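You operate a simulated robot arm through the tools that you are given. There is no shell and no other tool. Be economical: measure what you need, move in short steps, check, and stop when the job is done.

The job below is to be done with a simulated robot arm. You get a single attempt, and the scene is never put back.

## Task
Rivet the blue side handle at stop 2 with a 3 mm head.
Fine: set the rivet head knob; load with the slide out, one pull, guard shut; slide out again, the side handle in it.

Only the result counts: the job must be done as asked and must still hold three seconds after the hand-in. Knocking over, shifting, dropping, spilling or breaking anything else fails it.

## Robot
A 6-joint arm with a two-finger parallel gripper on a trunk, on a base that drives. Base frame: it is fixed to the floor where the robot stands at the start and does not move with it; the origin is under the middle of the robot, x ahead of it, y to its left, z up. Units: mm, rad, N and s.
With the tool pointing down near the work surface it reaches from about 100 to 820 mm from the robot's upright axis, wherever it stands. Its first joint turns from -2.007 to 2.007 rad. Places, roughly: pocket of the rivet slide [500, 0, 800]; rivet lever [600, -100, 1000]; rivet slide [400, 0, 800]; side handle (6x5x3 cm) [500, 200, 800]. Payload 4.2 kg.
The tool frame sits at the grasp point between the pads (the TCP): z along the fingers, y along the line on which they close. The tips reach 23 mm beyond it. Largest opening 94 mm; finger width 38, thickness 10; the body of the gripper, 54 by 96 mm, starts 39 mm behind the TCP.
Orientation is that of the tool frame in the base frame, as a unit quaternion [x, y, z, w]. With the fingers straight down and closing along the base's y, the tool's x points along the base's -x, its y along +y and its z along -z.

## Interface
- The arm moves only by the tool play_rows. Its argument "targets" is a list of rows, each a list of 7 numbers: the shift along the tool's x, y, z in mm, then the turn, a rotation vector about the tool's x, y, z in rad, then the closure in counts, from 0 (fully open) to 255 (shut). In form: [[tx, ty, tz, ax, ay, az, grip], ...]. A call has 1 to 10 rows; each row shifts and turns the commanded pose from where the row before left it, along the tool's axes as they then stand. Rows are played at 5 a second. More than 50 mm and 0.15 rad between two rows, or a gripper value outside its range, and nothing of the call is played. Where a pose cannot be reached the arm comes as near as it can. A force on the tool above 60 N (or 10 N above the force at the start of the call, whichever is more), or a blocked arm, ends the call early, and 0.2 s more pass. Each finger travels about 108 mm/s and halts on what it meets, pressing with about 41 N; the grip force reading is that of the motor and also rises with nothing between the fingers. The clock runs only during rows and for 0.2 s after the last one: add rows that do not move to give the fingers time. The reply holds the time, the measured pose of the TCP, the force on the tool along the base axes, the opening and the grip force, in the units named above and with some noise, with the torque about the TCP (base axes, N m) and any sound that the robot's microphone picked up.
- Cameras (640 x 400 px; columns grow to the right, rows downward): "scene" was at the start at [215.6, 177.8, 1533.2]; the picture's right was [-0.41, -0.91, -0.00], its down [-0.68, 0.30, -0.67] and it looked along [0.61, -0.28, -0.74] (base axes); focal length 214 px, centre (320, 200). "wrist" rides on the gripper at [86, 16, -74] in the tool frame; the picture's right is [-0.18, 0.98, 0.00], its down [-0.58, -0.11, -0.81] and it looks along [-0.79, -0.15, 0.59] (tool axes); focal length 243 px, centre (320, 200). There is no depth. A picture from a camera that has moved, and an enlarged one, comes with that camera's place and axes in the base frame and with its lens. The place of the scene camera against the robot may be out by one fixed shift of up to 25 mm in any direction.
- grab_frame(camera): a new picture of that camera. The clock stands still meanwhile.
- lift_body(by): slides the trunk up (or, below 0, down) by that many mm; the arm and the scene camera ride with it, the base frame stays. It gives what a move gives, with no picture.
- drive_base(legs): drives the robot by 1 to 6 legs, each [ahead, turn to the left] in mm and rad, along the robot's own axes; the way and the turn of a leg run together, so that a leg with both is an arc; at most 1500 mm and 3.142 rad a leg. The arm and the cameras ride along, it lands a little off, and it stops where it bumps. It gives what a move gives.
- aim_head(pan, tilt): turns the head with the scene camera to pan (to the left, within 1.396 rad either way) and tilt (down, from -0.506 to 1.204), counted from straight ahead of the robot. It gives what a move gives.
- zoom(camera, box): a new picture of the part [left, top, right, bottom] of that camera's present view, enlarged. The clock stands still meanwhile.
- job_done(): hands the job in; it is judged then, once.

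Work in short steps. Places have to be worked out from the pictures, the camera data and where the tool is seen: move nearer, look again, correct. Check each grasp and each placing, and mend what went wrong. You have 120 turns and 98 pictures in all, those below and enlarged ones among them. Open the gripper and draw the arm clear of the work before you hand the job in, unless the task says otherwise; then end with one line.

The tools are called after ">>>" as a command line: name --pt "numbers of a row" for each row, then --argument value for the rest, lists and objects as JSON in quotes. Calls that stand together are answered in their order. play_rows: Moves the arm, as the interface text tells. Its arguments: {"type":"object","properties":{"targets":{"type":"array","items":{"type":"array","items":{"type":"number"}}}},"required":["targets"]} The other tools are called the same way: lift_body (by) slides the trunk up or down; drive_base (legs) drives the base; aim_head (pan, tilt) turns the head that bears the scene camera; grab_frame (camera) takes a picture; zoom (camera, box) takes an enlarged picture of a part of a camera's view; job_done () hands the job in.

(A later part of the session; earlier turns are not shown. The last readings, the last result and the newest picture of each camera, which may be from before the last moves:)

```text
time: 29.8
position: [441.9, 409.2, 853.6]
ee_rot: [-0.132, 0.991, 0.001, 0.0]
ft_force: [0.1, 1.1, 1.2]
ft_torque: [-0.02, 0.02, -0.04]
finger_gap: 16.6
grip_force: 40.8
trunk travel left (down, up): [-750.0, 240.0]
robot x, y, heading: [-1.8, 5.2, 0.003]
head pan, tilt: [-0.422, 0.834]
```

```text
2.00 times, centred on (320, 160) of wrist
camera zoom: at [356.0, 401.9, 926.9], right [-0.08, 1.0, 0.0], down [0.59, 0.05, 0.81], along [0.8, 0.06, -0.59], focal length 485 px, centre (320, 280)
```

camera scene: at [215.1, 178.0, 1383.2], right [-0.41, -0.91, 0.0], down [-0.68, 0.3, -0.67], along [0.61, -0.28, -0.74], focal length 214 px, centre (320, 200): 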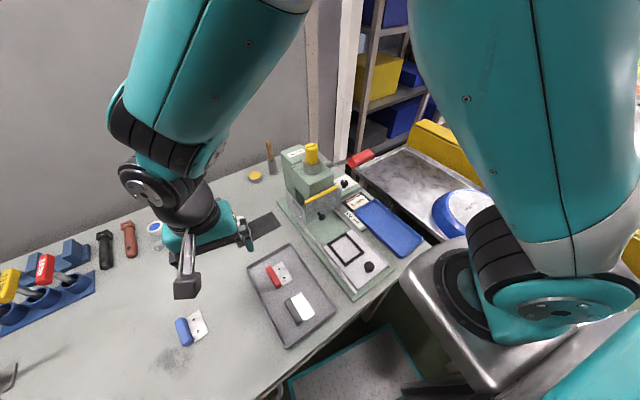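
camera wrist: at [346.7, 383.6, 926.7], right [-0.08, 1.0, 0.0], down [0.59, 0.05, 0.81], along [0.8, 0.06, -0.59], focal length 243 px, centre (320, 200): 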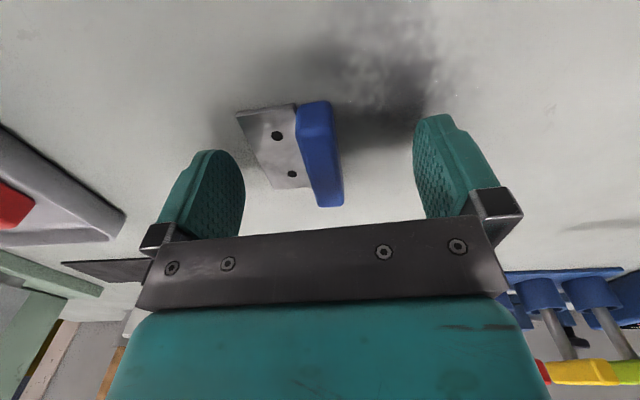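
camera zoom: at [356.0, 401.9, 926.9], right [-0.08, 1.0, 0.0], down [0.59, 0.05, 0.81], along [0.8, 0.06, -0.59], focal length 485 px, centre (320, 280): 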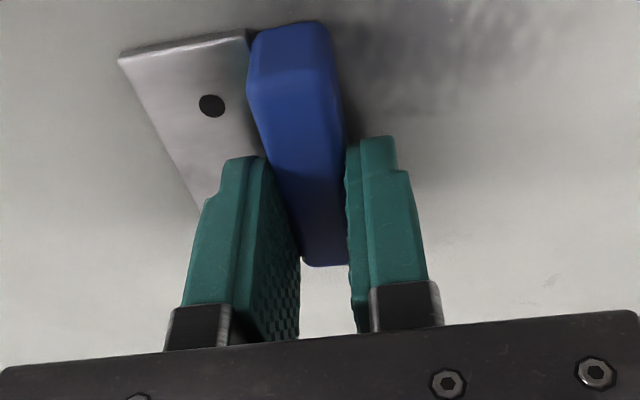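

Bar gripped (16.6 mm). Lift 50 mm and check.

>>> play_rows --pt "0 0 -10 0 0 0 255" --pt "0 0 -40 0 0 0 255" --pt "0 0 0 0 0 0 255"

>>> grab_frame --camera "wrist"

```text
time: 30.6
position: [442.5, 409.2, 904.6]
ee_rot: [-0.132, 0.991, 0.0, -0.001]
ft_force: [0.6, 0.0, 0.4]
ft_torque: [0.02, 0.01, 0.0]
finger_gap: 0.1
grip_force: 40.8
trunk travel left (down, up): [-750.0, 240.0]
robot x, y, heading: [-1.0, -3.1, 0.0]
head pan, tilt: [-0.422, 0.834]
```

```text
57 pictures are left
camera wrist: at [356.2, 401.6, 977.3], right [-0.08, 1.0, 0.0], down [0.59, 0.05, 0.81], along [0.8, 0.06, -0.59], focal length 243 px, centre (320, 200)
```

wrist: 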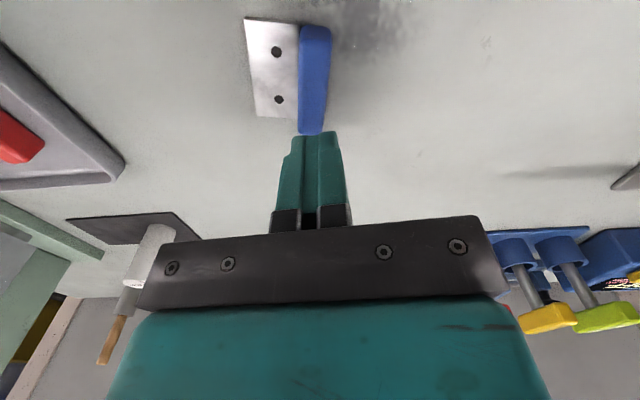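

The bar slipped out on lifting: the grip was too shallow and at its far end. The part still lies on the table; I re-measure with a wider baseline.

>>> zoom --camera "wrist" --box '[220, 0, 380, 150]'

>>> play_rows --pt "0 -40 0 0 0 0 0" --pt "0 -40 0 0 0 0 0" --pt "0 0 0 0 0 0 0" --pt "0 0 0 0 0 0 0"

>>> zoom --camera "wrist" --box '[350, 0, 510, 150]'

```text
2.67 times, centred on (300, 75) of wrist
camera zoom: at [356.2, 401.6, 977.3], right [-0.08, 1.0, 0.0], down [0.59, 0.05, 0.81], along [0.8, 0.06, -0.59], focal length 647 px, centre (373, 533)
```

zoom: 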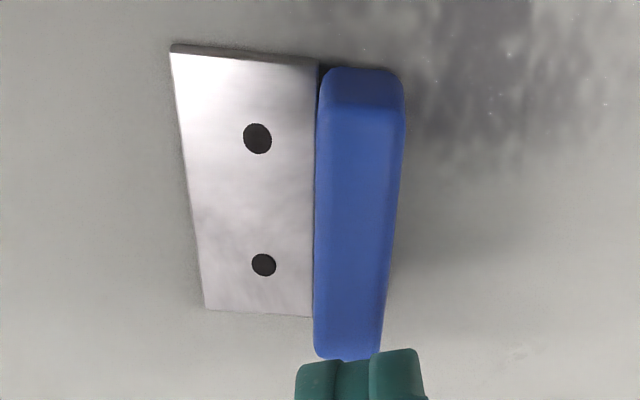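

```text
time: 31.6
position: [462.5, 332.1, 901.5]
ee_rot: [-0.132, 0.991, 0.001, 0.0]
ft_force: [-0.1, 0.3, 0.3]
ft_torque: [-0.05, 0.03, -0.01]
finger_gap: 93.9
grip_force: 0.1
trunk travel left (down, up): [-750.0, 240.0]
robot x, y, heading: [-3.4, -2.2, -0.002]
head pan, tilt: [-0.422, 0.834]
```

```text
2.67 times, centred on (430, 75) of wrist
camera zoom: at [376.6, 325.1, 975.8], right [-0.08, 1.0, 0.0], down [0.59, 0.05, 0.81], along [0.8, 0.06, -0.59], focal length 647 px, centre (27, 533)
```

zoom: 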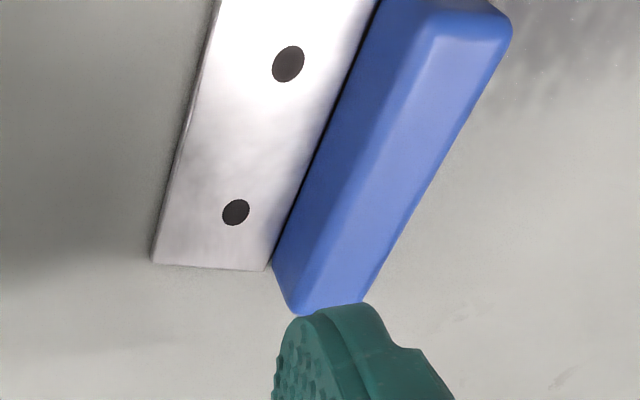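

Better measurement: plate top is 81.8 mm below this TCP height, bar top ≈20 mm above the plate, part yaw now ≈ -1°. I re-align (yaw +16° about tool z) centred on the bar and go to 1.5–2 mm above the plate for the deepest grip.

>>> play_rows --pt "3.6 37.9 0 0 0 0 0" --pt "3.6 37.9 0 0 0 0 0" --pt "0 0 0 0 0 0.14 0" --pt "0 0 0 0 0 0.139 0" --pt "0 0 40 0 0 0 0" --pt "0 0 0 0 0 0 0"

>>> grab_frame --camera "wrist"

```text
time: 33.0
position: [435.5, 404.3, 860.4]
ee_rot: [0.008, 1.0, 0.001, 0.0]
ft_force: [-0.4, -0.4, -0.5]
ft_torque: [0.0, 0.0, 0.0]
finger_gap: 94.0
grip_force: 0.1
trunk travel left (down, up): [-750.0, 240.0]
robot x, y, heading: [-1.9, 1.7, -0.001]
head pan, tilt: [-0.422, 0.834]
```

```text
54 pictures are left
camera wrist: at [351.0, 420.0, 934.3], right [0.2, 0.98, 0.0], down [0.58, -0.12, 0.81], along [0.79, -0.16, -0.59], focal length 243 px, centre (320, 200)
```

wrist: 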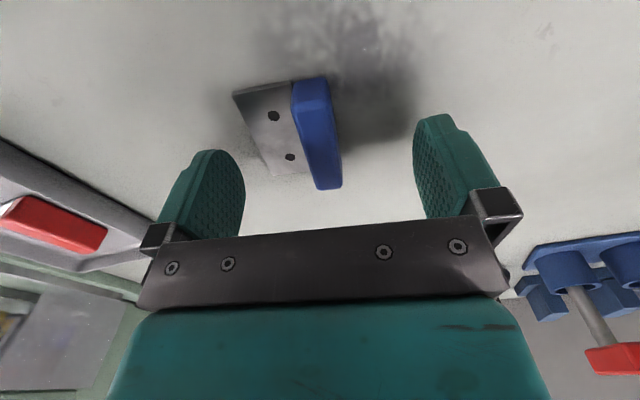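

Alignment looks right. Descend 17 mm and close.

>>> play_rows --pt "0 0 10 0 0 0 0" --pt "0 0 6.5 0 0 0 0" --pt "0 0 0 0 0 0 150" --pt "0 0 0 0 0 0 200" --pt "0 0 0 0 0 0 255" --pt "0 0 0 0 0 0 255" --pt "0 0 0 0 0 0 255"

>>> zoom --camera "wrist" --box '[160, 60, 480, 240]'

```text
time: 34.6
position: [438.1, 403.8, 844.4]
ee_rot: [0.007, 1.0, 0.002, -0.001]
ft_force: [-0.2, 0.6, 0.6]
ft_torque: [-0.04, 0.0, -0.02]
finger_gap: 47.1
grip_force: 40.7
trunk travel left (down, up): [-750.0, 240.0]
robot x, y, heading: [-0.1, 0.3, -0.0]
head pan, tilt: [-0.422, 0.834]
```

```text
2.00 times, centred on (320, 150) of wrist
camera zoom: at [351.9, 420.6, 918.3], right [0.2, 0.98, 0.0], down [0.58, -0.12, 0.81], along [0.79, -0.16, -0.59], focal length 485 px, centre (320, 300)
```

zoom: 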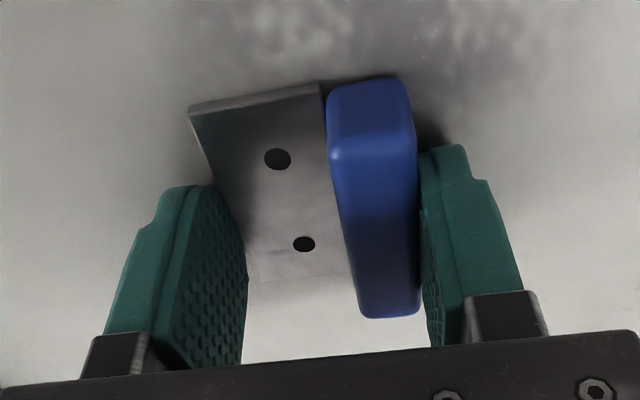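

Caught the plate edge again; plate is between 821 and 830. I reopen, rise 4.5 mm, shift 14.5 mm and regrip at bar centre.

>>> play_rows --pt "0 0 0 0 0 0 60" --pt "0 0 0 0 0 0 0" --pt "0 0 -4.5 0 0 0 0" --pt "0 14.5 0 0 0 0 0" --pt "0 0 0 0 0 0 150" --pt "0 0 0 0 0 0 200" --pt "0 0 0 0 0 0 255" --pt "0 0 0 0 0 0 255" --pt "0 0 0 0 0 0 255"

>>> zoom --camera "wrist" --box '[160, 60, 480, 240]'

```text
time: 36.6
position: [437.5, 417.4, 849.0]
ee_rot: [0.007, 1.0, 0.0, 0.0]
ft_force: [0.5, -0.7, -0.9]
ft_torque: [-0.02, 0.01, 0.0]
finger_gap: 16.9
grip_force: 41.5
trunk travel left (down, up): [-750.0, 240.0]
robot x, y, heading: [-2.0, -1.0, 0.002]
head pan, tilt: [-0.422, 0.834]
```

```text
2.00 times, centred on (320, 150) of wrist
camera zoom: at [352.2, 434.5, 923.2], right [0.2, 0.98, 0.0], down [0.58, -0.12, 0.81], along [0.79, -0.16, -0.59], focal length 485 px, centre (320, 300)
```

zoom: 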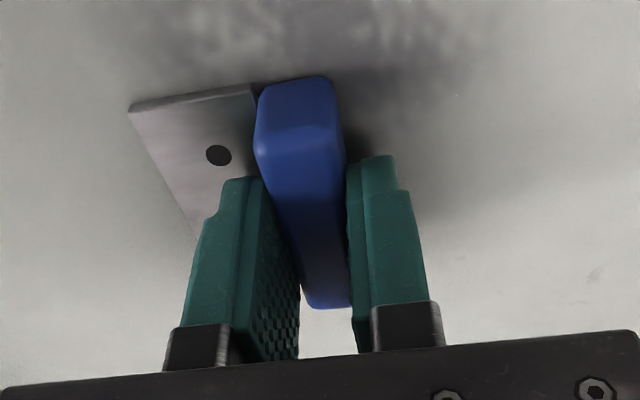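

Gripped at 16.9 mm, 4 mm deeper. Lift slowly 20 mm and check the gap.

>>> play_rows --pt "0 0 -5 0 0 0 255" --pt "0 0 -5 0 0 0 255" --pt "0 0 -5 0 0 0 255" --pt "0 0 -5 0 0 0 255" --pt "0 0 0 0 0 0 255"

>>> zoom --camera "wrist" --box '[160, 60, 480, 240]'

```text
time: 37.8
position: [436.3, 417.4, 871.3]
ee_rot: [0.006, 1.0, 0.001, -0.001]
ft_force: [0.5, -0.2, -0.3]
ft_torque: [0.05, -0.01, -0.01]
finger_gap: 16.8
grip_force: 41.1
trunk travel left (down, up): [-750.0, 240.0]
robot x, y, heading: [-1.8, 1.1, -0.004]
head pan, tilt: [-0.422, 0.834]
```

```text
2.00 times, centred on (320, 150) of wrist
camera zoom: at [351.6, 434.8, 944.8], right [0.2, 0.98, 0.0], down [0.58, -0.12, 0.81], along [0.79, -0.16, -0.59], focal length 485 px, centre (320, 300)
```

zoom: 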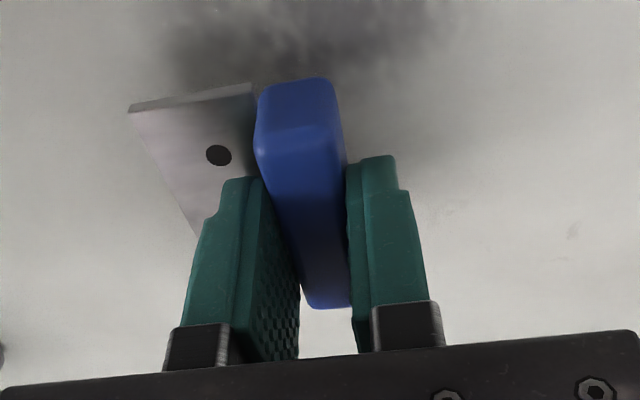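

Held firmly. I lift to z≈960 and carry it to the press area to view the pocket from the left side first.

>>> play_rows --pt "0 0 -45 0 0 0 255" --pt "0 0 -45 0 0 0 255" --pt "5 -46 0 0 0 0 255" --pt "5 -46 0 0 0 0 255" --pt "5 -46 0 0 0 0 255" --pt "5 -46 0 0 0 0 255" --pt "5 -46 0 0 0 0 255" --pt "5 -46 0 0 0 0 255" --pt "5 -46 0 0 0 0 255" --pt "0 0 0 0 0 0 255"

>>> grab_frame --camera "wrist"

```text
time: 40.0
position: [397.9, 99.5, 960.1]
ee_rot: [0.006, 1.0, -0.001, 0.0]
ft_force: [-0.6, 0.0, -1.3]
ft_torque: [0.01, 0.02, 0.02]
finger_gap: 16.5
grip_force: 41.2
out of reach, approached as far as the arm can: row 9
trunk travel left (down, up): [-750.0, 240.0]
robot x, y, heading: [-1.1, -2.3, 0.002]
head pan, tilt: [-0.422, 0.834]
```

```text
50 pictures are left
camera wrist: at [313.4, 115.9, 1034.2], right [0.2, 0.98, 0.0], down [0.58, -0.12, 0.81], along [0.79, -0.16, -0.59], focal length 243 px, centre (320, 200)
```

wrist: 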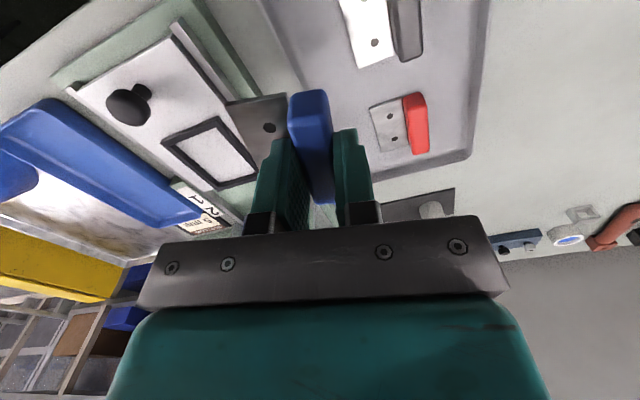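

>>> zoom --camera "wrist" --box '[40, 0, 300, 250]'

>>> play_rows --pt "-5 -45 0 0 0 0 255" --pt "-5 -45 0 0 0 0 255" --pt "0 -45 0 0 0 0 255" --pt "0 -45 0 0 0 0 255" --pt "0 0 0 0 0 0 255" --pt "0 0 0 0 0 0 255"

>>> grab_frame --camera "wrist"

```text
1.60 times, centred on (170, 125) of wrist
camera zoom: at [313.4, 115.9, 1034.2], right [0.2, 0.98, 0.0], down [0.58, -0.12, 0.81], along [0.79, -0.16, -0.59], focal length 388 px, centre (560, 320)
```

zoom: 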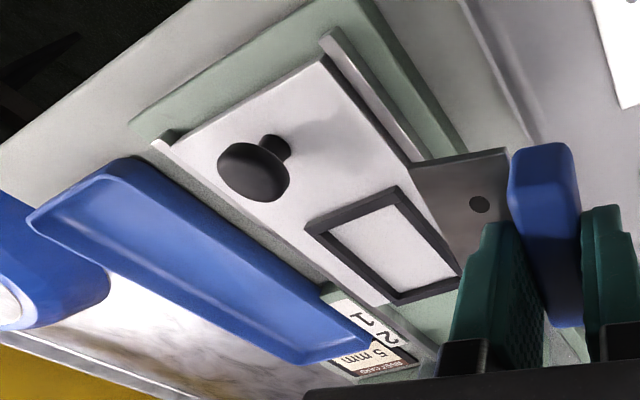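

```text
time: 41.4
position: [481.0, -33.7, 951.9]
ee_rot: [0.007, 1.0, 0.001, -0.001]
ft_force: [0.1, 0.2, -1.7]
ft_torque: [-0.04, -0.01, -0.02]
finger_gap: 16.5
grip_force: 41.3
out of reach, approached as far as the arm can: row 1, 2, 3, 4
trunk travel left (down, up): [-750.0, 240.0]
robot x, y, heading: [-0.2, -1.4, 0.0]
head pan, tilt: [-0.422, 0.834]
```

```text
48 pictures are left
camera wrist: at [395.7, -17.5, 1026.9], right [0.2, 0.98, 0.0], down [0.58, -0.12, 0.8], along [0.79, -0.16, -0.59], focal length 243 px, centre (320, 200)
```

wrist: 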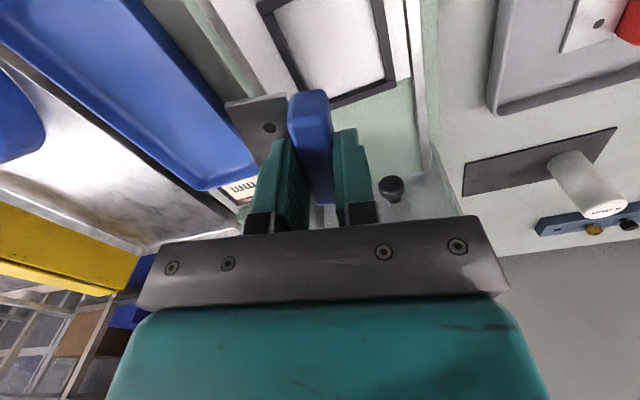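

The arm's inner reach limits me here. Backing the base 150 mm gives room for the slide work; the arm and part ride along.

>>> drive_base --legs '[[-150, 0]]'

>>> grab_frame --camera "wrist"

>>> grab_frame --camera "scene"

```text
time: 42.8
position: [331.8, -35.4, 951.0]
ee_rot: [0.007, 1.0, 0.0, -0.002]
ft_force: [-0.1, 0.0, -0.8]
ft_torque: [0.04, -0.04, -0.02]
finger_gap: 16.4
grip_force: 41.3
trunk travel left (down, up): [-750.0, 240.0]
robot x, y, heading: [-148.9, -1.7, -0.005]
head pan, tilt: [-0.422, 0.834]
```

```text
47 pictures are left
camera wrist: at [247.0, -18.0, 1026.8], right [0.2, 0.98, 0.0], down [0.58, -0.12, 0.8], along [0.79, -0.16, -0.59], focal length 243 px, centre (320, 200)
```

wrist: 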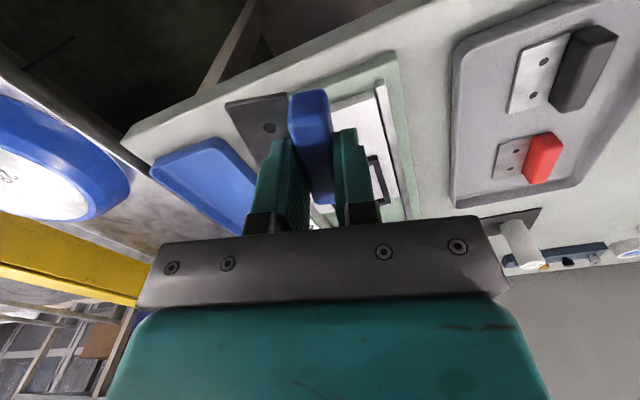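

```text
46 pictures are left
camera scene: at [65.8, 177.6, 1383.2], right [-0.41, -0.91, 0.0], down [-0.67, 0.3, -0.67], along [0.61, -0.28, -0.74], focal length 214 px, centre (320, 200)
```

scene: 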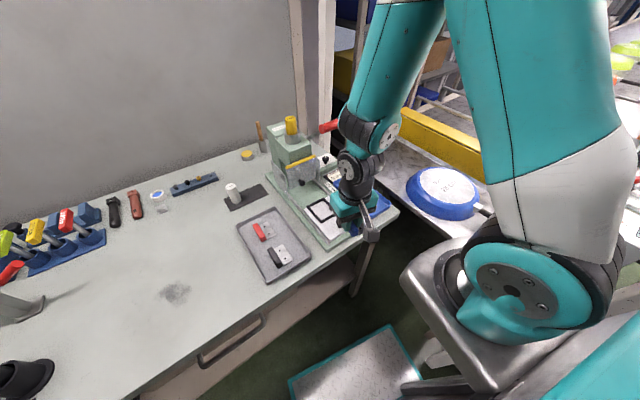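

Now move right to see the pocket unobstructed from two positions.

>>> play_rows --pt "-40 -30 0 0 0 0 255" --pt "0 -30 0 0 0 0 255" --pt "0 0 0 0 0 0 255" --pt "0 0 0 0 0 0 255"

>>> zoom --camera "wrist" --box '[310, 40, 550, 230]'

>>> play_rows --pt "0 -40 0 0 0 0 255" --pt "0 -40 0 0 0 0 255" --pt "0 0 0 0 0 0 255" --pt "0 0 0 0 0 0 255"

>>> zoom --camera "wrist" --box '[360, 40, 600, 230]'

```text
time: 43.8
position: [372.0, -96.0, 952.6]
ee_rot: [0.008, 1.0, 0.0, -0.001]
ft_force: [0.4, -0.1, -1.0]
ft_torque: [-0.05, 0.01, -0.04]
finger_gap: 16.5
grip_force: 41.0
trunk travel left (down, up): [-750.0, 240.0]
robot x, y, heading: [-153.7, 2.2, -0.004]
head pan, tilt: [-0.422, 0.834]
```

```text
2.11 times, centred on (430, 135) of wrist
camera zoom: at [287.1, -78.8, 1027.2], right [0.2, 0.98, 0.0], down [0.58, -0.12, 0.8], along [0.79, -0.16, -0.59], focal length 511 px, centre (88, 337)
```

zoom: 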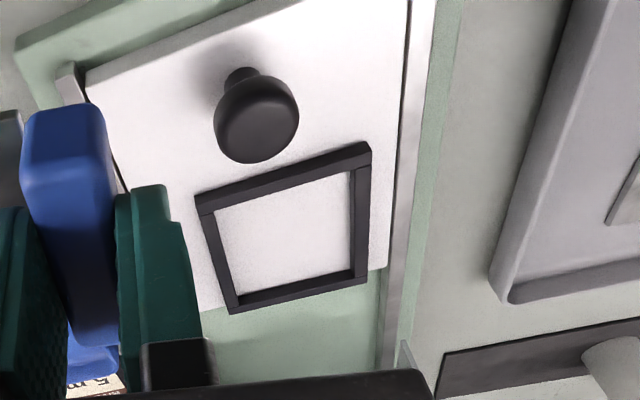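

```text
time: 44.8
position: [368.2, -179.2, 950.0]
ee_rot: [0.008, 1.0, 0.0, -0.001]
ft_force: [0.2, 0.6, -0.5]
ft_torque: [0.0, 0.0, 0.01]
finger_gap: 16.8
grip_force: 41.2
trunk travel left (down, up): [-750.0, 240.0]
robot x, y, heading: [-151.8, 1.9, -0.003]
head pan, tilt: [-0.422, 0.834]
```

```text
2.11 times, centred on (480, 135) of wrist
camera zoom: at [283.8, -161.7, 1024.7], right [0.2, 0.98, 0.0], down [0.58, -0.12, 0.8], along [0.79, -0.16, -0.59], focal length 511 px, centre (-17, 337)
```

zoom: 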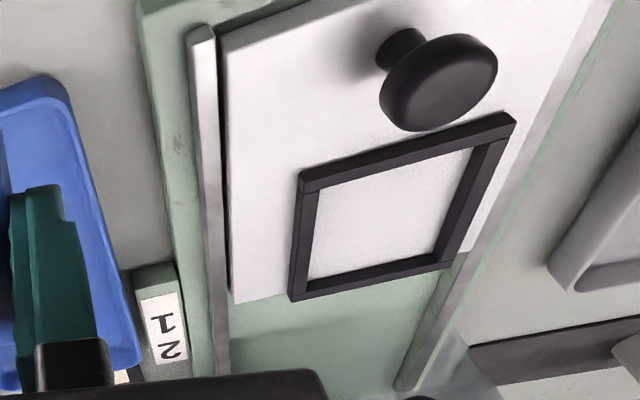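

Triangulated: pocket frame (74×64 outer) centre is at tool offset (-84,72.5) from the first view, its top ≈90 mm below TCP, yaw ≈11° base. I move the part over it, yaw-aligned, and descend partly.

>>> play_rows --pt "-20.8 41.9 0 0 0 0 255" --pt "-20.8 41.9 0 0 0 0 255" --pt "-20.8 41.9 0 0 0 0 255" --pt "-20.85 42 0 0 0 0 255" --pt "0 0 0 0 0 -0.104 255" --pt "0 0 0 0 0 -0.104 255" --pt "0 0 25 0 0 0 255" --pt "0 0 0 0 0 0 255" --pt "0 0 0 0 0 0 255"

>>> grab_frame --camera "wrist"

>>> zoom --camera "scene" --box '[270, 140, 410, 260]'

```text
time: 46.8
position: [454.9, -9.0, 925.2]
ee_rot: [-0.096, 0.995, 0.001, 0.0]
ft_force: [-0.4, -0.3, -1.6]
ft_torque: [-0.01, 0.01, 0.01]
finger_gap: 16.4
grip_force: 41.0
trunk travel left (down, up): [-750.0, 240.0]
robot x, y, heading: [-148.4, 1.9, -0.004]
head pan, tilt: [-0.422, 0.834]
```

```text
43 pictures are left
camera wrist: at [369.1, -9.9, 1000.6], right [-0.01, 1.0, 0.0], down [0.59, 0.0, 0.8], along [0.8, 0.01, -0.59], focal length 243 px, centre (320, 200)
```

wrist: 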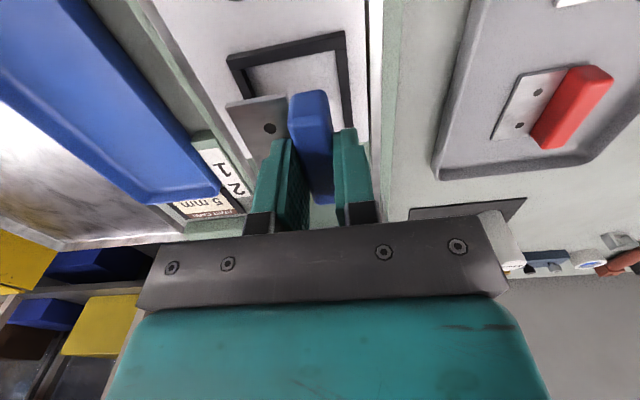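

```text
3.33 times, centred on (340, 200) of scene
camera zoom: at [65.8, 177.7, 1383.2], right [-0.41, -0.91, 0.0], down [-0.68, 0.3, -0.67], along [0.61, -0.28, -0.74], focal length 715 px, centre (253, 200)
```

zoom: 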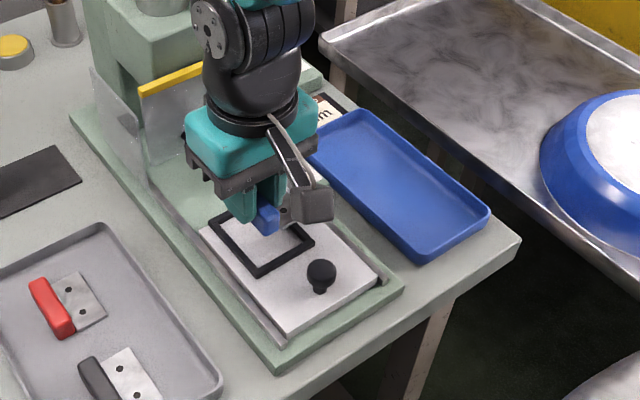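

Aligned in yaw; part needs about -2.5 mm in x and +1.8 mm in y (tool). I correct and descend 22 mm.

>>> play_rows --pt "-2.5 1.8 0 0 0 0 255" --pt "0 0 12 0 0 0 255" --pt "0 0 10 0 0 0 255" --pt "0 0 0 0 0 0 255" --pt "0 0 0 0 0 0 255"

>>> zoom --camera "wrist" --box '[180, 40, 420, 230]'

```text
time: 48.0
position: [458.8, -6.6, 905.8]
ee_rot: [-0.096, 0.995, 0.001, 0.0]
ft_force: [-0.6, -0.3, -0.8]
ft_torque: [0.01, 0.0, -0.03]
finger_gap: 16.8
grip_force: 41.1
trunk travel left (down, up): [-750.0, 240.0]
robot x, y, heading: [-155.7, -2.1, -0.0]
head pan, tilt: [-0.422, 0.834]
```

```text
2.11 times, centred on (300, 135) of wrist
camera zoom: at [371.7, -7.4, 980.2], right [-0.01, 1.0, 0.0], down [0.59, 0.0, 0.8], along [0.8, 0.01, -0.59], focal length 511 px, centre (362, 337)
```

zoom: 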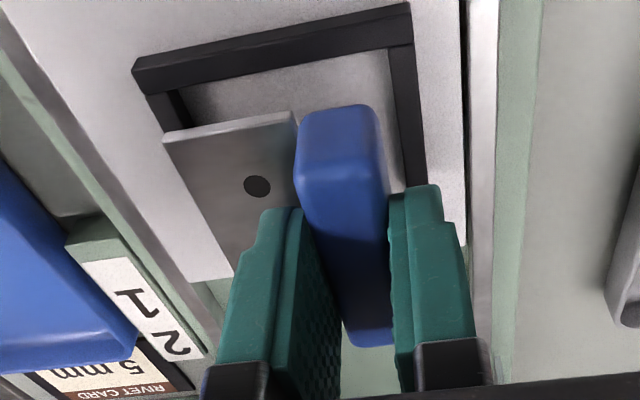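

Alignment is within ~1 mm. I nudge +1 mm in y and descend in small steps watching for contact.

>>> play_rows --pt "0.5 1 0 0 0 0 255" --pt "0 0 3 0 0 0 255" --pt "0 0 3 0 0 0 255" --pt "0 0 3 0 0 0 255" --pt "0 0 0 0 0 0 255"

>>> zoom --camera "wrist" --box '[180, 40, 420, 230]'

```text
time: 49.2
position: [456.3, -7.4, 896.6]
ee_rot: [-0.096, 0.995, 0.001, -0.001]
ft_force: [0.7, -0.1, -1.2]
ft_torque: [0.01, 0.04, 0.01]
finger_gap: 16.6
grip_force: 41.3
trunk travel left (down, up): [-750.0, 240.0]
robot x, y, heading: [-149.3, 1.3, -0.001]
head pan, tilt: [-0.422, 0.834]
```

```text
2.11 times, centred on (300, 135) of wrist
camera zoom: at [369.9, -7.6, 970.9], right [-0.01, 1.0, 0.0], down [0.59, 0.0, 0.8], along [0.8, 0.01, -0.59], focal length 511 px, centre (362, 337)
```

zoom: 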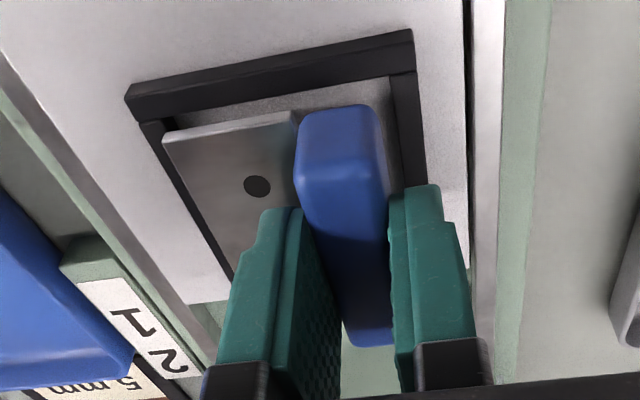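

The plate edge is about 2 mm too far left relative to the inner wall. I shift +2 mm and lower in 2 mm steps.

>>> play_rows --pt "0 2 0 0 0 0 255" --pt "0 0 2 0 0 0 255" --pt "0 0 2 0 0 0 255" --pt "0 0 2 0 0 0 255" --pt "0 0 0 0 0 0 255"

>>> zoom --camera "wrist" --box '[180, 40, 420, 230]'

```text
time: 50.4
position: [457.3, -4.3, 890.1]
ee_rot: [-0.095, 0.995, 0.0, -0.002]
ft_force: [0.0, -0.2, -0.4]
ft_torque: [0.0, -0.05, -0.02]
finger_gap: 16.5
grip_force: 41.4
trunk travel left (down, up): [-750.0, 240.0]
robot x, y, heading: [-147.4, 3.4, 0.0]
head pan, tilt: [-0.422, 0.834]
```

```text
2.11 times, centred on (300, 135) of wrist
camera zoom: at [369.9, -5.4, 964.8], right [-0.01, 1.0, 0.0], down [0.59, 0.0, 0.81], along [0.8, 0.01, -0.59], focal length 511 px, centre (362, 337)
```

zoom: 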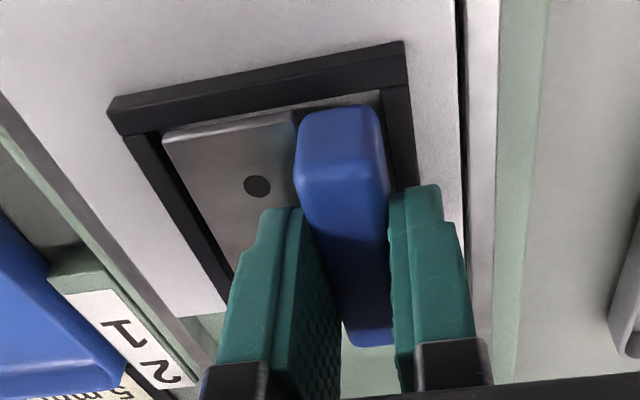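

Fits inside the walls on all visible sides. Continue down in 2 mm steps to find the floor.

>>> play_rows --pt "0 -0.7 2 0 0 0 255" --pt "0 0 2 0 0 0 255" --pt "0 0 2 0 0 0 255" --pt "0 0 0 0 0 0 255"

```text
time: 51.4
position: [457.3, -5.5, 886.2]
ee_rot: [-0.096, 0.995, 0.001, 0.001]
ft_force: [-1.9, 0.8, 34.1]
ft_torque: [-0.29, 1.04, -0.05]
finger_gap: 16.6
grip_force: 41.8
trunk travel left (down, up): [-750.0, 240.0]
robot x, y, heading: [-149.7, -0.9, 0.001]
head pan, tilt: [-0.422, 0.834]
```

Contact, 34 N at z≈886. Check the picture.

>>> zoom --camera "wrist" --box '[180, 40, 420, 230]'

```text
2.11 times, centred on (300, 135) of wrist
camera zoom: at [370.1, -5.9, 960.4], right [-0.01, 1.0, 0.0], down [0.59, 0.0, 0.81], along [0.81, 0.01, -0.59], focal length 511 px, centre (362, 337)
```

zoom: 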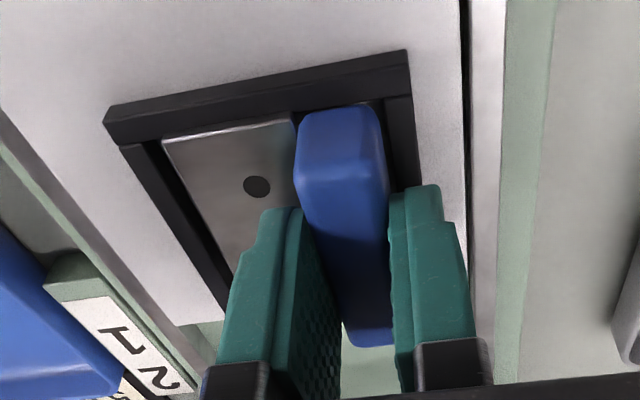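

The torque says the contact is at the near end – likely resting on the near wall. I raise 3 mm, shift 2 mm forward and lower again.

>>> play_rows --pt "0 0 -3 0 0 0 255" --pt "-2 0 0 0 0 0 255" --pt "0 0 2 0 0 0 255" --pt "0 0 2 0 0 0 255" --pt "0 0 0 0 0 0 255"

>>> zoom --camera "wrist" --box '[180, 40, 420, 230]'

```text
time: 52.6
position: [458.7, -5.3, 885.9]
ee_rot: [-0.096, 0.995, 0.0, 0.001]
ft_force: [-1.2, -3.4, 56.0]
ft_torque: [-0.37, 1.75, 0.03]
finger_gap: 16.5
grip_force: 41.5
trunk travel left (down, up): [-750.0, 240.0]
robot x, y, heading: [-148.1, -2.3, -0.005]
head pan, tilt: [-0.422, 0.834]
```

```text
2.11 times, centred on (300, 135) of wrist
camera zoom: at [370.9, -6.1, 959.5], right [-0.01, 1.0, 0.0], down [0.59, 0.0, 0.81], along [0.81, 0.01, -0.59], focal length 511 px, centre (362, 337)
```

zoom: 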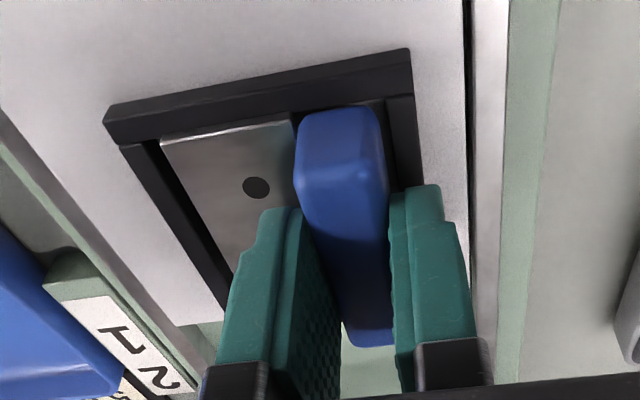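

It looks seated inside the frame, near end bearing first. I ease up 1 mm and open the fingers a little to let it settle.

>>> play_rows --pt "0 0 -1 0 0 0 255" --pt "0 0 0 0 0 0 190" --pt "0 0 0 0 0 0 180" --pt "0 0 0 0 0 0 170" --pt "0 0 0 0 0 0 170"

>>> zoom --camera "wrist" --box '[180, 40, 420, 230]'

```text
time: 53.8
position: [457.5, -5.6, 884.1]
ee_rot: [-0.096, 0.995, 0.0, -0.001]
ft_force: [-0.3, -0.6, -0.9]
ft_torque: [0.01, -0.03, -0.01]
finger_gap: 31.4
grip_force: 0.1
trunk travel left (down, up): [-750.0, 240.0]
robot x, y, heading: [-152.4, 2.4, -0.002]
head pan, tilt: [-0.422, 0.834]
```

```text
2.11 times, centred on (300, 135) of wrist
camera zoom: at [371.4, -5.9, 958.5], right [-0.01, 1.0, 0.0], down [0.59, 0.0, 0.8], along [0.8, 0.01, -0.59], focal length 511 px, centre (362, 337)
```

zoom: 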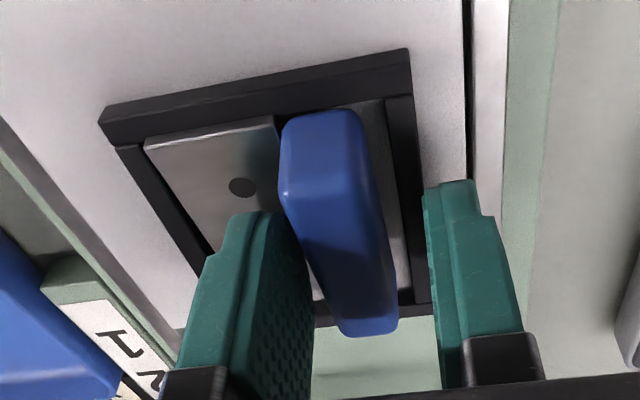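

Released; I rise straight up 60 mm to inspect how it sits.

>>> play_rows --pt "0 0 -10 0 0 0 150" --pt "0 0 -25 0 0 0 60" --pt "20 0 -30 0 0 0 0" --pt "20 0 -10 0 0 0 0" --pt "0 0 0 0 0 0 0"

>>> zoom --camera "wrist" --box '[200, 0, 440, 190]'

>>> zoom --camera "scene" --box '[260, 150, 380, 250]'

```text
time: 55.0
position: [418.9, -11.8, 961.0]
ee_rot: [-0.096, 0.995, 0.001, -0.002]
ft_force: [-0.3, -0.1, 0.0]
ft_torque: [-0.03, 0.0, -0.01]
finger_gap: 93.9
grip_force: 0.1
trunk travel left (down, up): [-750.0, 240.0]
robot x, y, heading: [-150.0, 2.1, -0.001]
head pan, tilt: [-0.422, 0.834]
```

```text
2.11 times, centred on (320, 95) of wrist
camera zoom: at [332.8, -12.2, 1034.7], right [-0.01, 1.0, 0.0], down [0.59, 0.0, 0.8], along [0.8, 0.01, -0.59], focal length 511 px, centre (320, 421)
```

zoom: 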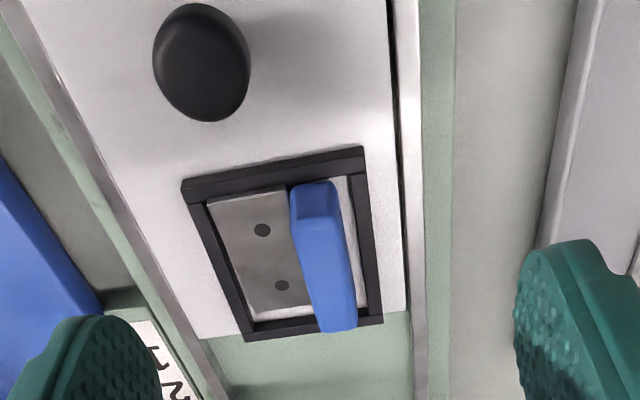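

```text
4.00 times, centred on (320, 200) of scene
camera zoom: at [65.9, 177.7, 1383.2], right [-0.41, -0.91, 0.0], down [-0.68, 0.3, -0.67], along [0.61, -0.28, -0.74], focal length 858 px, centre (320, 200)
```

zoom: 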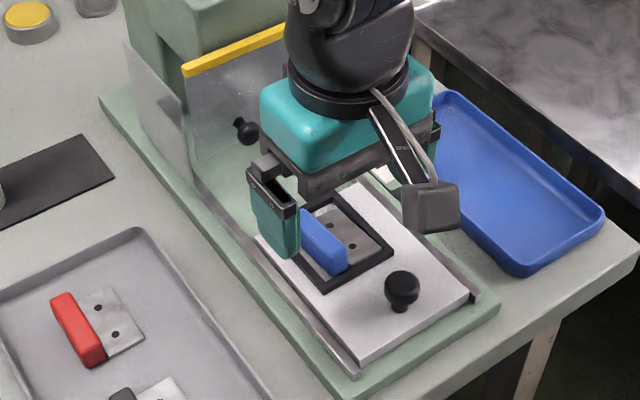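

The handle sits neatly in the pocket. Next I inspect the guard (transparent front with black knob and yellow strip).

>>> zoom --camera "scene" --box '[275, 140, 335, 200]'

>>> zoom --camera "wrist" --box '[200, 100, 440, 230]'

```text
6.67 times, centred on (305, 170) of scene
camera zoom: at [65.9, 177.7, 1383.2], right [-0.41, -0.91, 0.0], down [-0.68, 0.3, -0.67], along [0.61, -0.28, -0.74], focal length 1430 px, centre (420, 400)
```

zoom: 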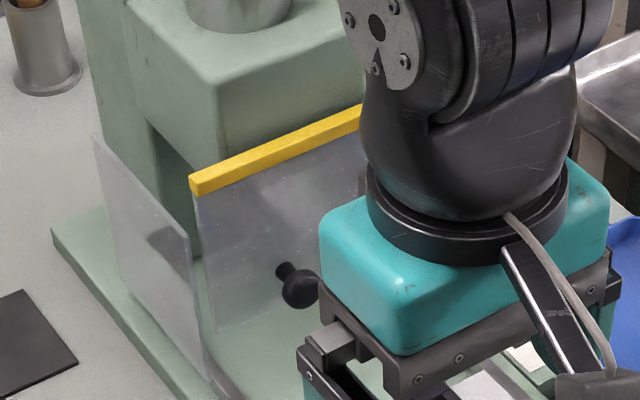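

```text
2.67 times, centred on (320, 165) of wrist
camera zoom: at [332.8, -12.2, 1034.7], right [-0.01, 1.0, 0.0], down [0.59, 0.0, 0.8], along [0.8, 0.01, -0.59], focal length 647 px, centre (320, 293)
```

zoom: 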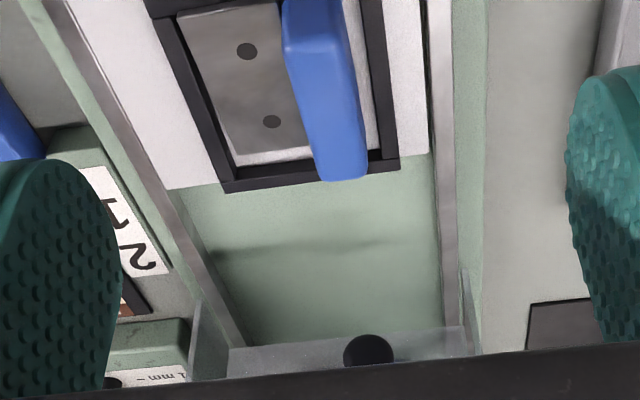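

The guard seems to be a separate front pane (bottom z≈872) between fixed side panes. I pitch the tool so the wrist camera looks almost horizontally at it.

>>> play_rows --pt "0 0 0 0 -0.125 0 0" --pt "0 0 0 0 -0.125 0 0" --pt "0 0 0 0 -0.125 0 0" --pt "0 0 0 0 -0.125 0 0" --pt "0 0 0 0 0 0 0"

>>> grab_frame --camera "wrist"

```text
time: 56.2
position: [419.1, -11.7, 960.5]
ee_rot: [-0.093, 0.964, 0.024, 0.246]
ft_force: [0.1, -0.2, 0.5]
ft_torque: [0.01, 0.03, 0.0]
finger_gap: 93.9
grip_force: 0.0
trunk travel left (down, up): [-750.0, 240.0]
robot x, y, heading: [-152.7, 3.4, -0.001]
head pan, tilt: [-0.422, 0.834]
```

```text
31 pictures are left
camera wrist: at [307.9, -17.6, 983.2], right [-0.03, 1.0, 0.09], down [0.14, -0.08, 0.99], along [0.99, 0.04, -0.14], focal length 243 px, centre (320, 200)
```

wrist: 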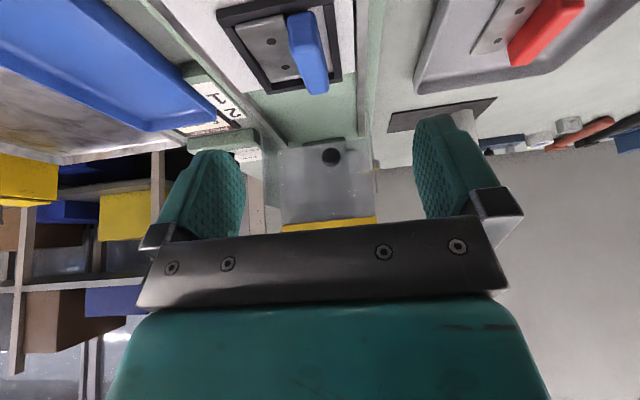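

>>> zoom --camera "wrist" --box '[210, 70, 430, 240]'

```text
2.35 times, centred on (320, 155) of wrist
camera zoom: at [307.9, -17.6, 983.2], right [-0.03, 1.0, 0.09], down [0.14, -0.08, 0.99], along [0.99, 0.04, -0.14], focal length 571 px, centre (320, 306)
```

zoom: 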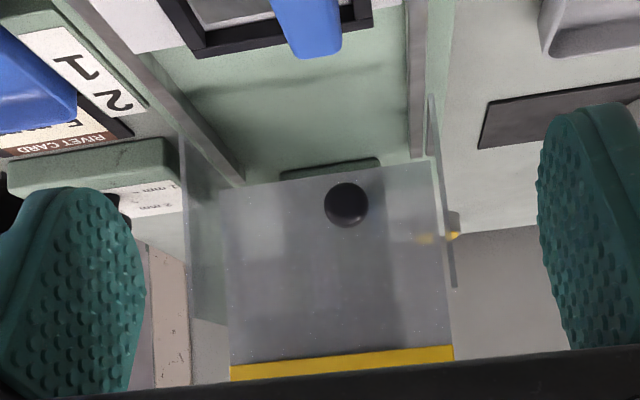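

Key finding: the front pane is raised ~30 mm relative to the side panes, so the guard is open with the bottom at z≈883, just above the part (≈878). The slide knob is at (381,-46,880). Keeping the pitched tool (so the body stays clear of the guard), I move down over the slide knob.

>>> play_rows --pt "19.2 -13 -10.5 0 0 0 0" --pt "19.2 -13 -10.5 0 0 0 0" --pt "14 0 26 0 0 0 0" --pt "14 0 26 0 0 0 0" --pt "0 0 0 0 0 0 0"

>>> grab_frame --camera "wrist"

```text
time: 57.4
position: [418.1, -38.8, 894.7]
ee_rot: [-0.093, 0.965, 0.025, 0.245]
ft_force: [0.8, 0.7, 0.1]
ft_torque: [0.04, 0.0, -0.02]
finger_gap: 94.0
grip_force: 0.0
out of reach, approached as far as the arm can: row 1, 2
trunk travel left (down, up): [-750.0, 240.0]
robot x, y, heading: [-148.7, -0.1, 0.002]
head pan, tilt: [-0.422, 0.834]
```

```text
29 pictures are left
camera wrist: at [306.2, -44.6, 918.5], right [-0.03, 1.0, 0.09], down [0.14, -0.08, 0.99], along [0.99, 0.04, -0.14], focal length 243 px, centre (320, 200)
```

wrist: 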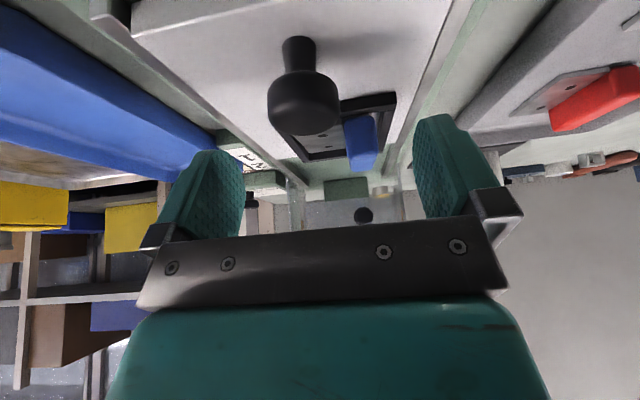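

The arm's inner limit clipped x at 418. I rise 50 mm and drive back another 90 mm.

>>> play_rows --pt "-24 0 -44 0 0 0 0" --pt "0 0 0 0 0 0 0"

>>> drive_base --legs '[[-90, 0]]'

```text
refused: row 1 steps farther than a row can; nothing moved
```

```text
time: 58.5
position: [328.0, -39.0, 895.2]
ee_rot: [-0.093, 0.965, 0.025, 0.245]
ft_force: [0.8, 0.4, 0.4]
ft_torque: [0.0, 0.0, -0.02]
finger_gap: 93.9
grip_force: 0.1
trunk travel left (down, up): [-750.0, 240.0]
robot x, y, heading: [-242.3, 0.4, -0.001]
head pan, tilt: [-0.422, 0.834]
```

No contact occurred. Take a picture to position on the knob.

>>> grab_frame --camera "wrist"

```text
28 pictures are left
camera wrist: at [216.4, -44.7, 918.8], right [-0.03, 1.0, 0.09], down [0.14, -0.08, 0.99], along [0.99, 0.04, -0.14], focal length 243 px, centre (320, 200)
```

wrist: 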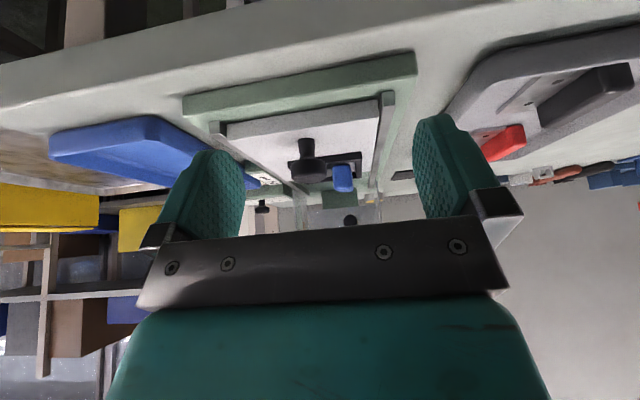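

Knob refined: (385,-45,873), slide surface z≈852. Move onto it and close.

>>> play_rows --pt "-19.3 -8.4 16.8 0 0 0 0" --pt "-19.3 -8.4 16.8 0 0 0 0" --pt "0 0 0 0 0 0 0" --pt "0 0 0 0 0 0 120" --pt "0 0 0 0 0 0 180" --pt "0 0 0 0 0 0 255" --pt "0 0 0 0 0 0 255" --pt "0 0 0 0 0 0 255"

>>> grab_frame --camera "wrist"

```text
time: 60.3
position: [380.0, -45.1, 885.2]
ee_rot: [-0.094, 0.965, 0.026, 0.244]
ft_force: [-1.5, 11.6, -2.4]
ft_torque: [0.2, 0.02, 0.08]
finger_gap: 25.2
grip_force: 44.9
trunk travel left (down, up): [-750.0, 240.0]
robot x, y, heading: [-242.4, -1.5, -0.005]
head pan, tilt: [-0.422, 0.834]
```

```text
27 pictures are left
camera wrist: at [268.7, -50.9, 908.0], right [-0.03, 1.0, 0.09], down [0.15, -0.08, 0.99], along [0.99, 0.04, -0.14], focal length 243 px, centre (320, 200)
```

wrist: 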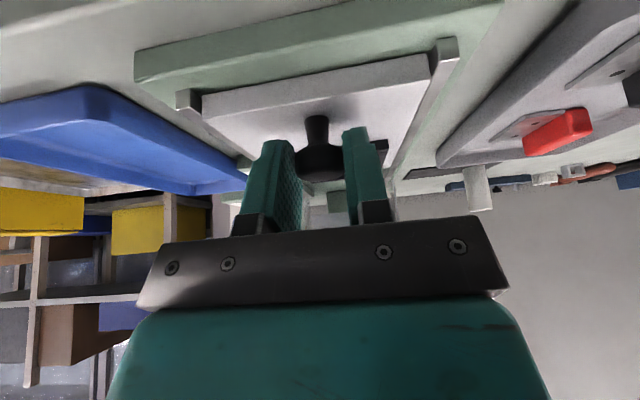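

Knob gripped. Push the slide 60 mm inward and watch forces.

>>> play_rows --pt "-13.2 0 7.2 0 0 0 255" --pt "-13.2 0 7.2 0 0 0 255" --pt "-13.2 0 7.2 0 0 0 255" --pt "-13.2 0 7.2 0 0 0 255" --pt "0 0 0 0 0 0 255"

```text
time: 61.5
position: [440.1, -32.9, 883.5]
ee_rot: [-0.093, 0.964, 0.025, 0.246]
ft_force: [-3.7, 15.0, 9.6]
ft_torque: [0.19, 0.16, 0.1]
finger_gap: 25.4
grip_force: 45.2
trunk travel left (down, up): [-750.0, 240.0]
robot x, y, heading: [-238.6, 1.5, -0.002]
head pan, tilt: [-0.422, 0.834]
```

Slide moves freely. Another 30 mm brings the part past the pane's edge; then a check from the scene camera.

>>> play_rows --pt "-8.8 0 4.8 0 0 0 255" --pt "-8.8 0 4.8 0 0 0 255" --pt "-8.8 0 4.8 0 0 0 255" --pt "0 0 0 0 0 0 255"

>>> grab_frame --camera "wrist"

>>> zoom --camera "scene" --box '[260, 110, 360, 210]'

```text
time: 62.5
position: [468.2, -27.3, 885.1]
ee_rot: [-0.093, 0.965, 0.025, 0.246]
ft_force: [-3.1, 14.1, 11.7]
ft_torque: [0.21, 0.28, 0.04]
finger_gap: 25.3
grip_force: 44.9
trunk travel left (down, up): [-750.0, 240.0]
robot x, y, heading: [-238.3, -0.9, 0.002]
head pan, tilt: [-0.422, 0.834]
```

```text
26 pictures are left
camera wrist: at [357.4, -33.5, 907.8], right [-0.03, 1.0, 0.09], down [0.14, -0.08, 0.99], along [0.99, 0.04, -0.14], focal length 243 px, centre (320, 200)
```

wrist: 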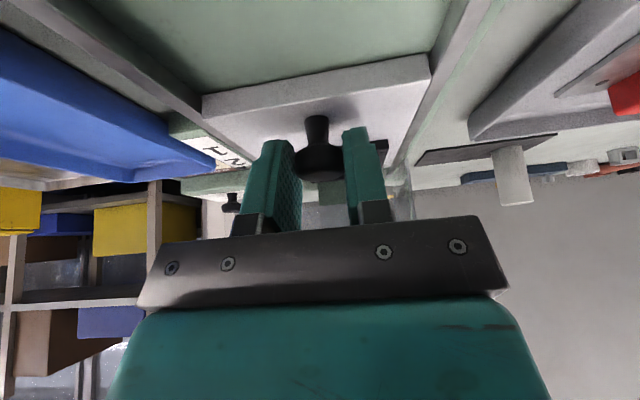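

```text
4.00 times, centred on (310, 160) of scene
camera zoom: at [-24.4, 178.5, 1383.3], right [-0.41, -0.91, 0.0], down [-0.67, 0.3, -0.67], along [0.61, -0.28, -0.74], focal length 858 px, centre (360, 360)
```

zoom: 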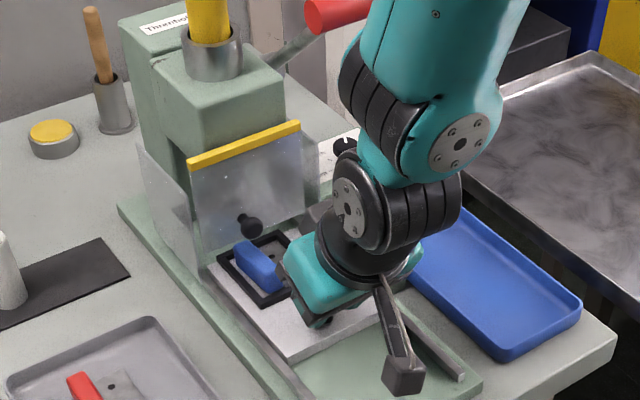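

The part is just about to pass under the pane with visible clearance. Continue 40 mm slowly, watching force.

>>> play_rows --pt "-7 0 3.8 0 0 0 255" --pt "-7 0 3.8 0 0 0 255" --pt "-7 0 3.8 0 0 0 255" --pt "-7 0 3.8 0 0 0 255" --pt "-7 0 3.8 0 0 0 255" --pt "0 0 0 0 0 0 255"

>>> zoom --camera "scene" --box '[260, 110, 360, 210]'

```text
time: 63.9
position: [508.6, -21.3, 883.5]
ee_rot: [-0.093, 0.965, 0.025, 0.246]
ft_force: [-0.3, 13.7, 11.0]
ft_torque: [0.1, 0.59, 0.12]
finger_gap: 25.1
grip_force: 45.0
trunk travel left (down, up): [-750.0, 240.0]
robot x, y, heading: [-239.5, -0.0, -0.003]
head pan, tilt: [-0.422, 0.834]
```

```text
4.00 times, centred on (310, 160) of scene
camera zoom: at [-24.3, 178.7, 1383.2], right [-0.41, -0.91, 0.0], down [-0.67, 0.3, -0.67], along [0.61, -0.28, -0.74], focal length 858 px, centre (360, 360)
```

zoom: 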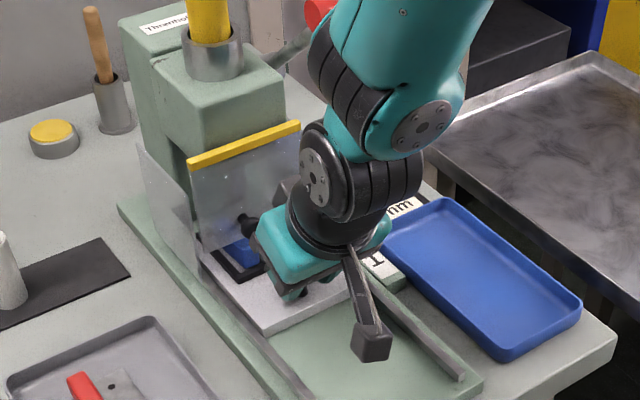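

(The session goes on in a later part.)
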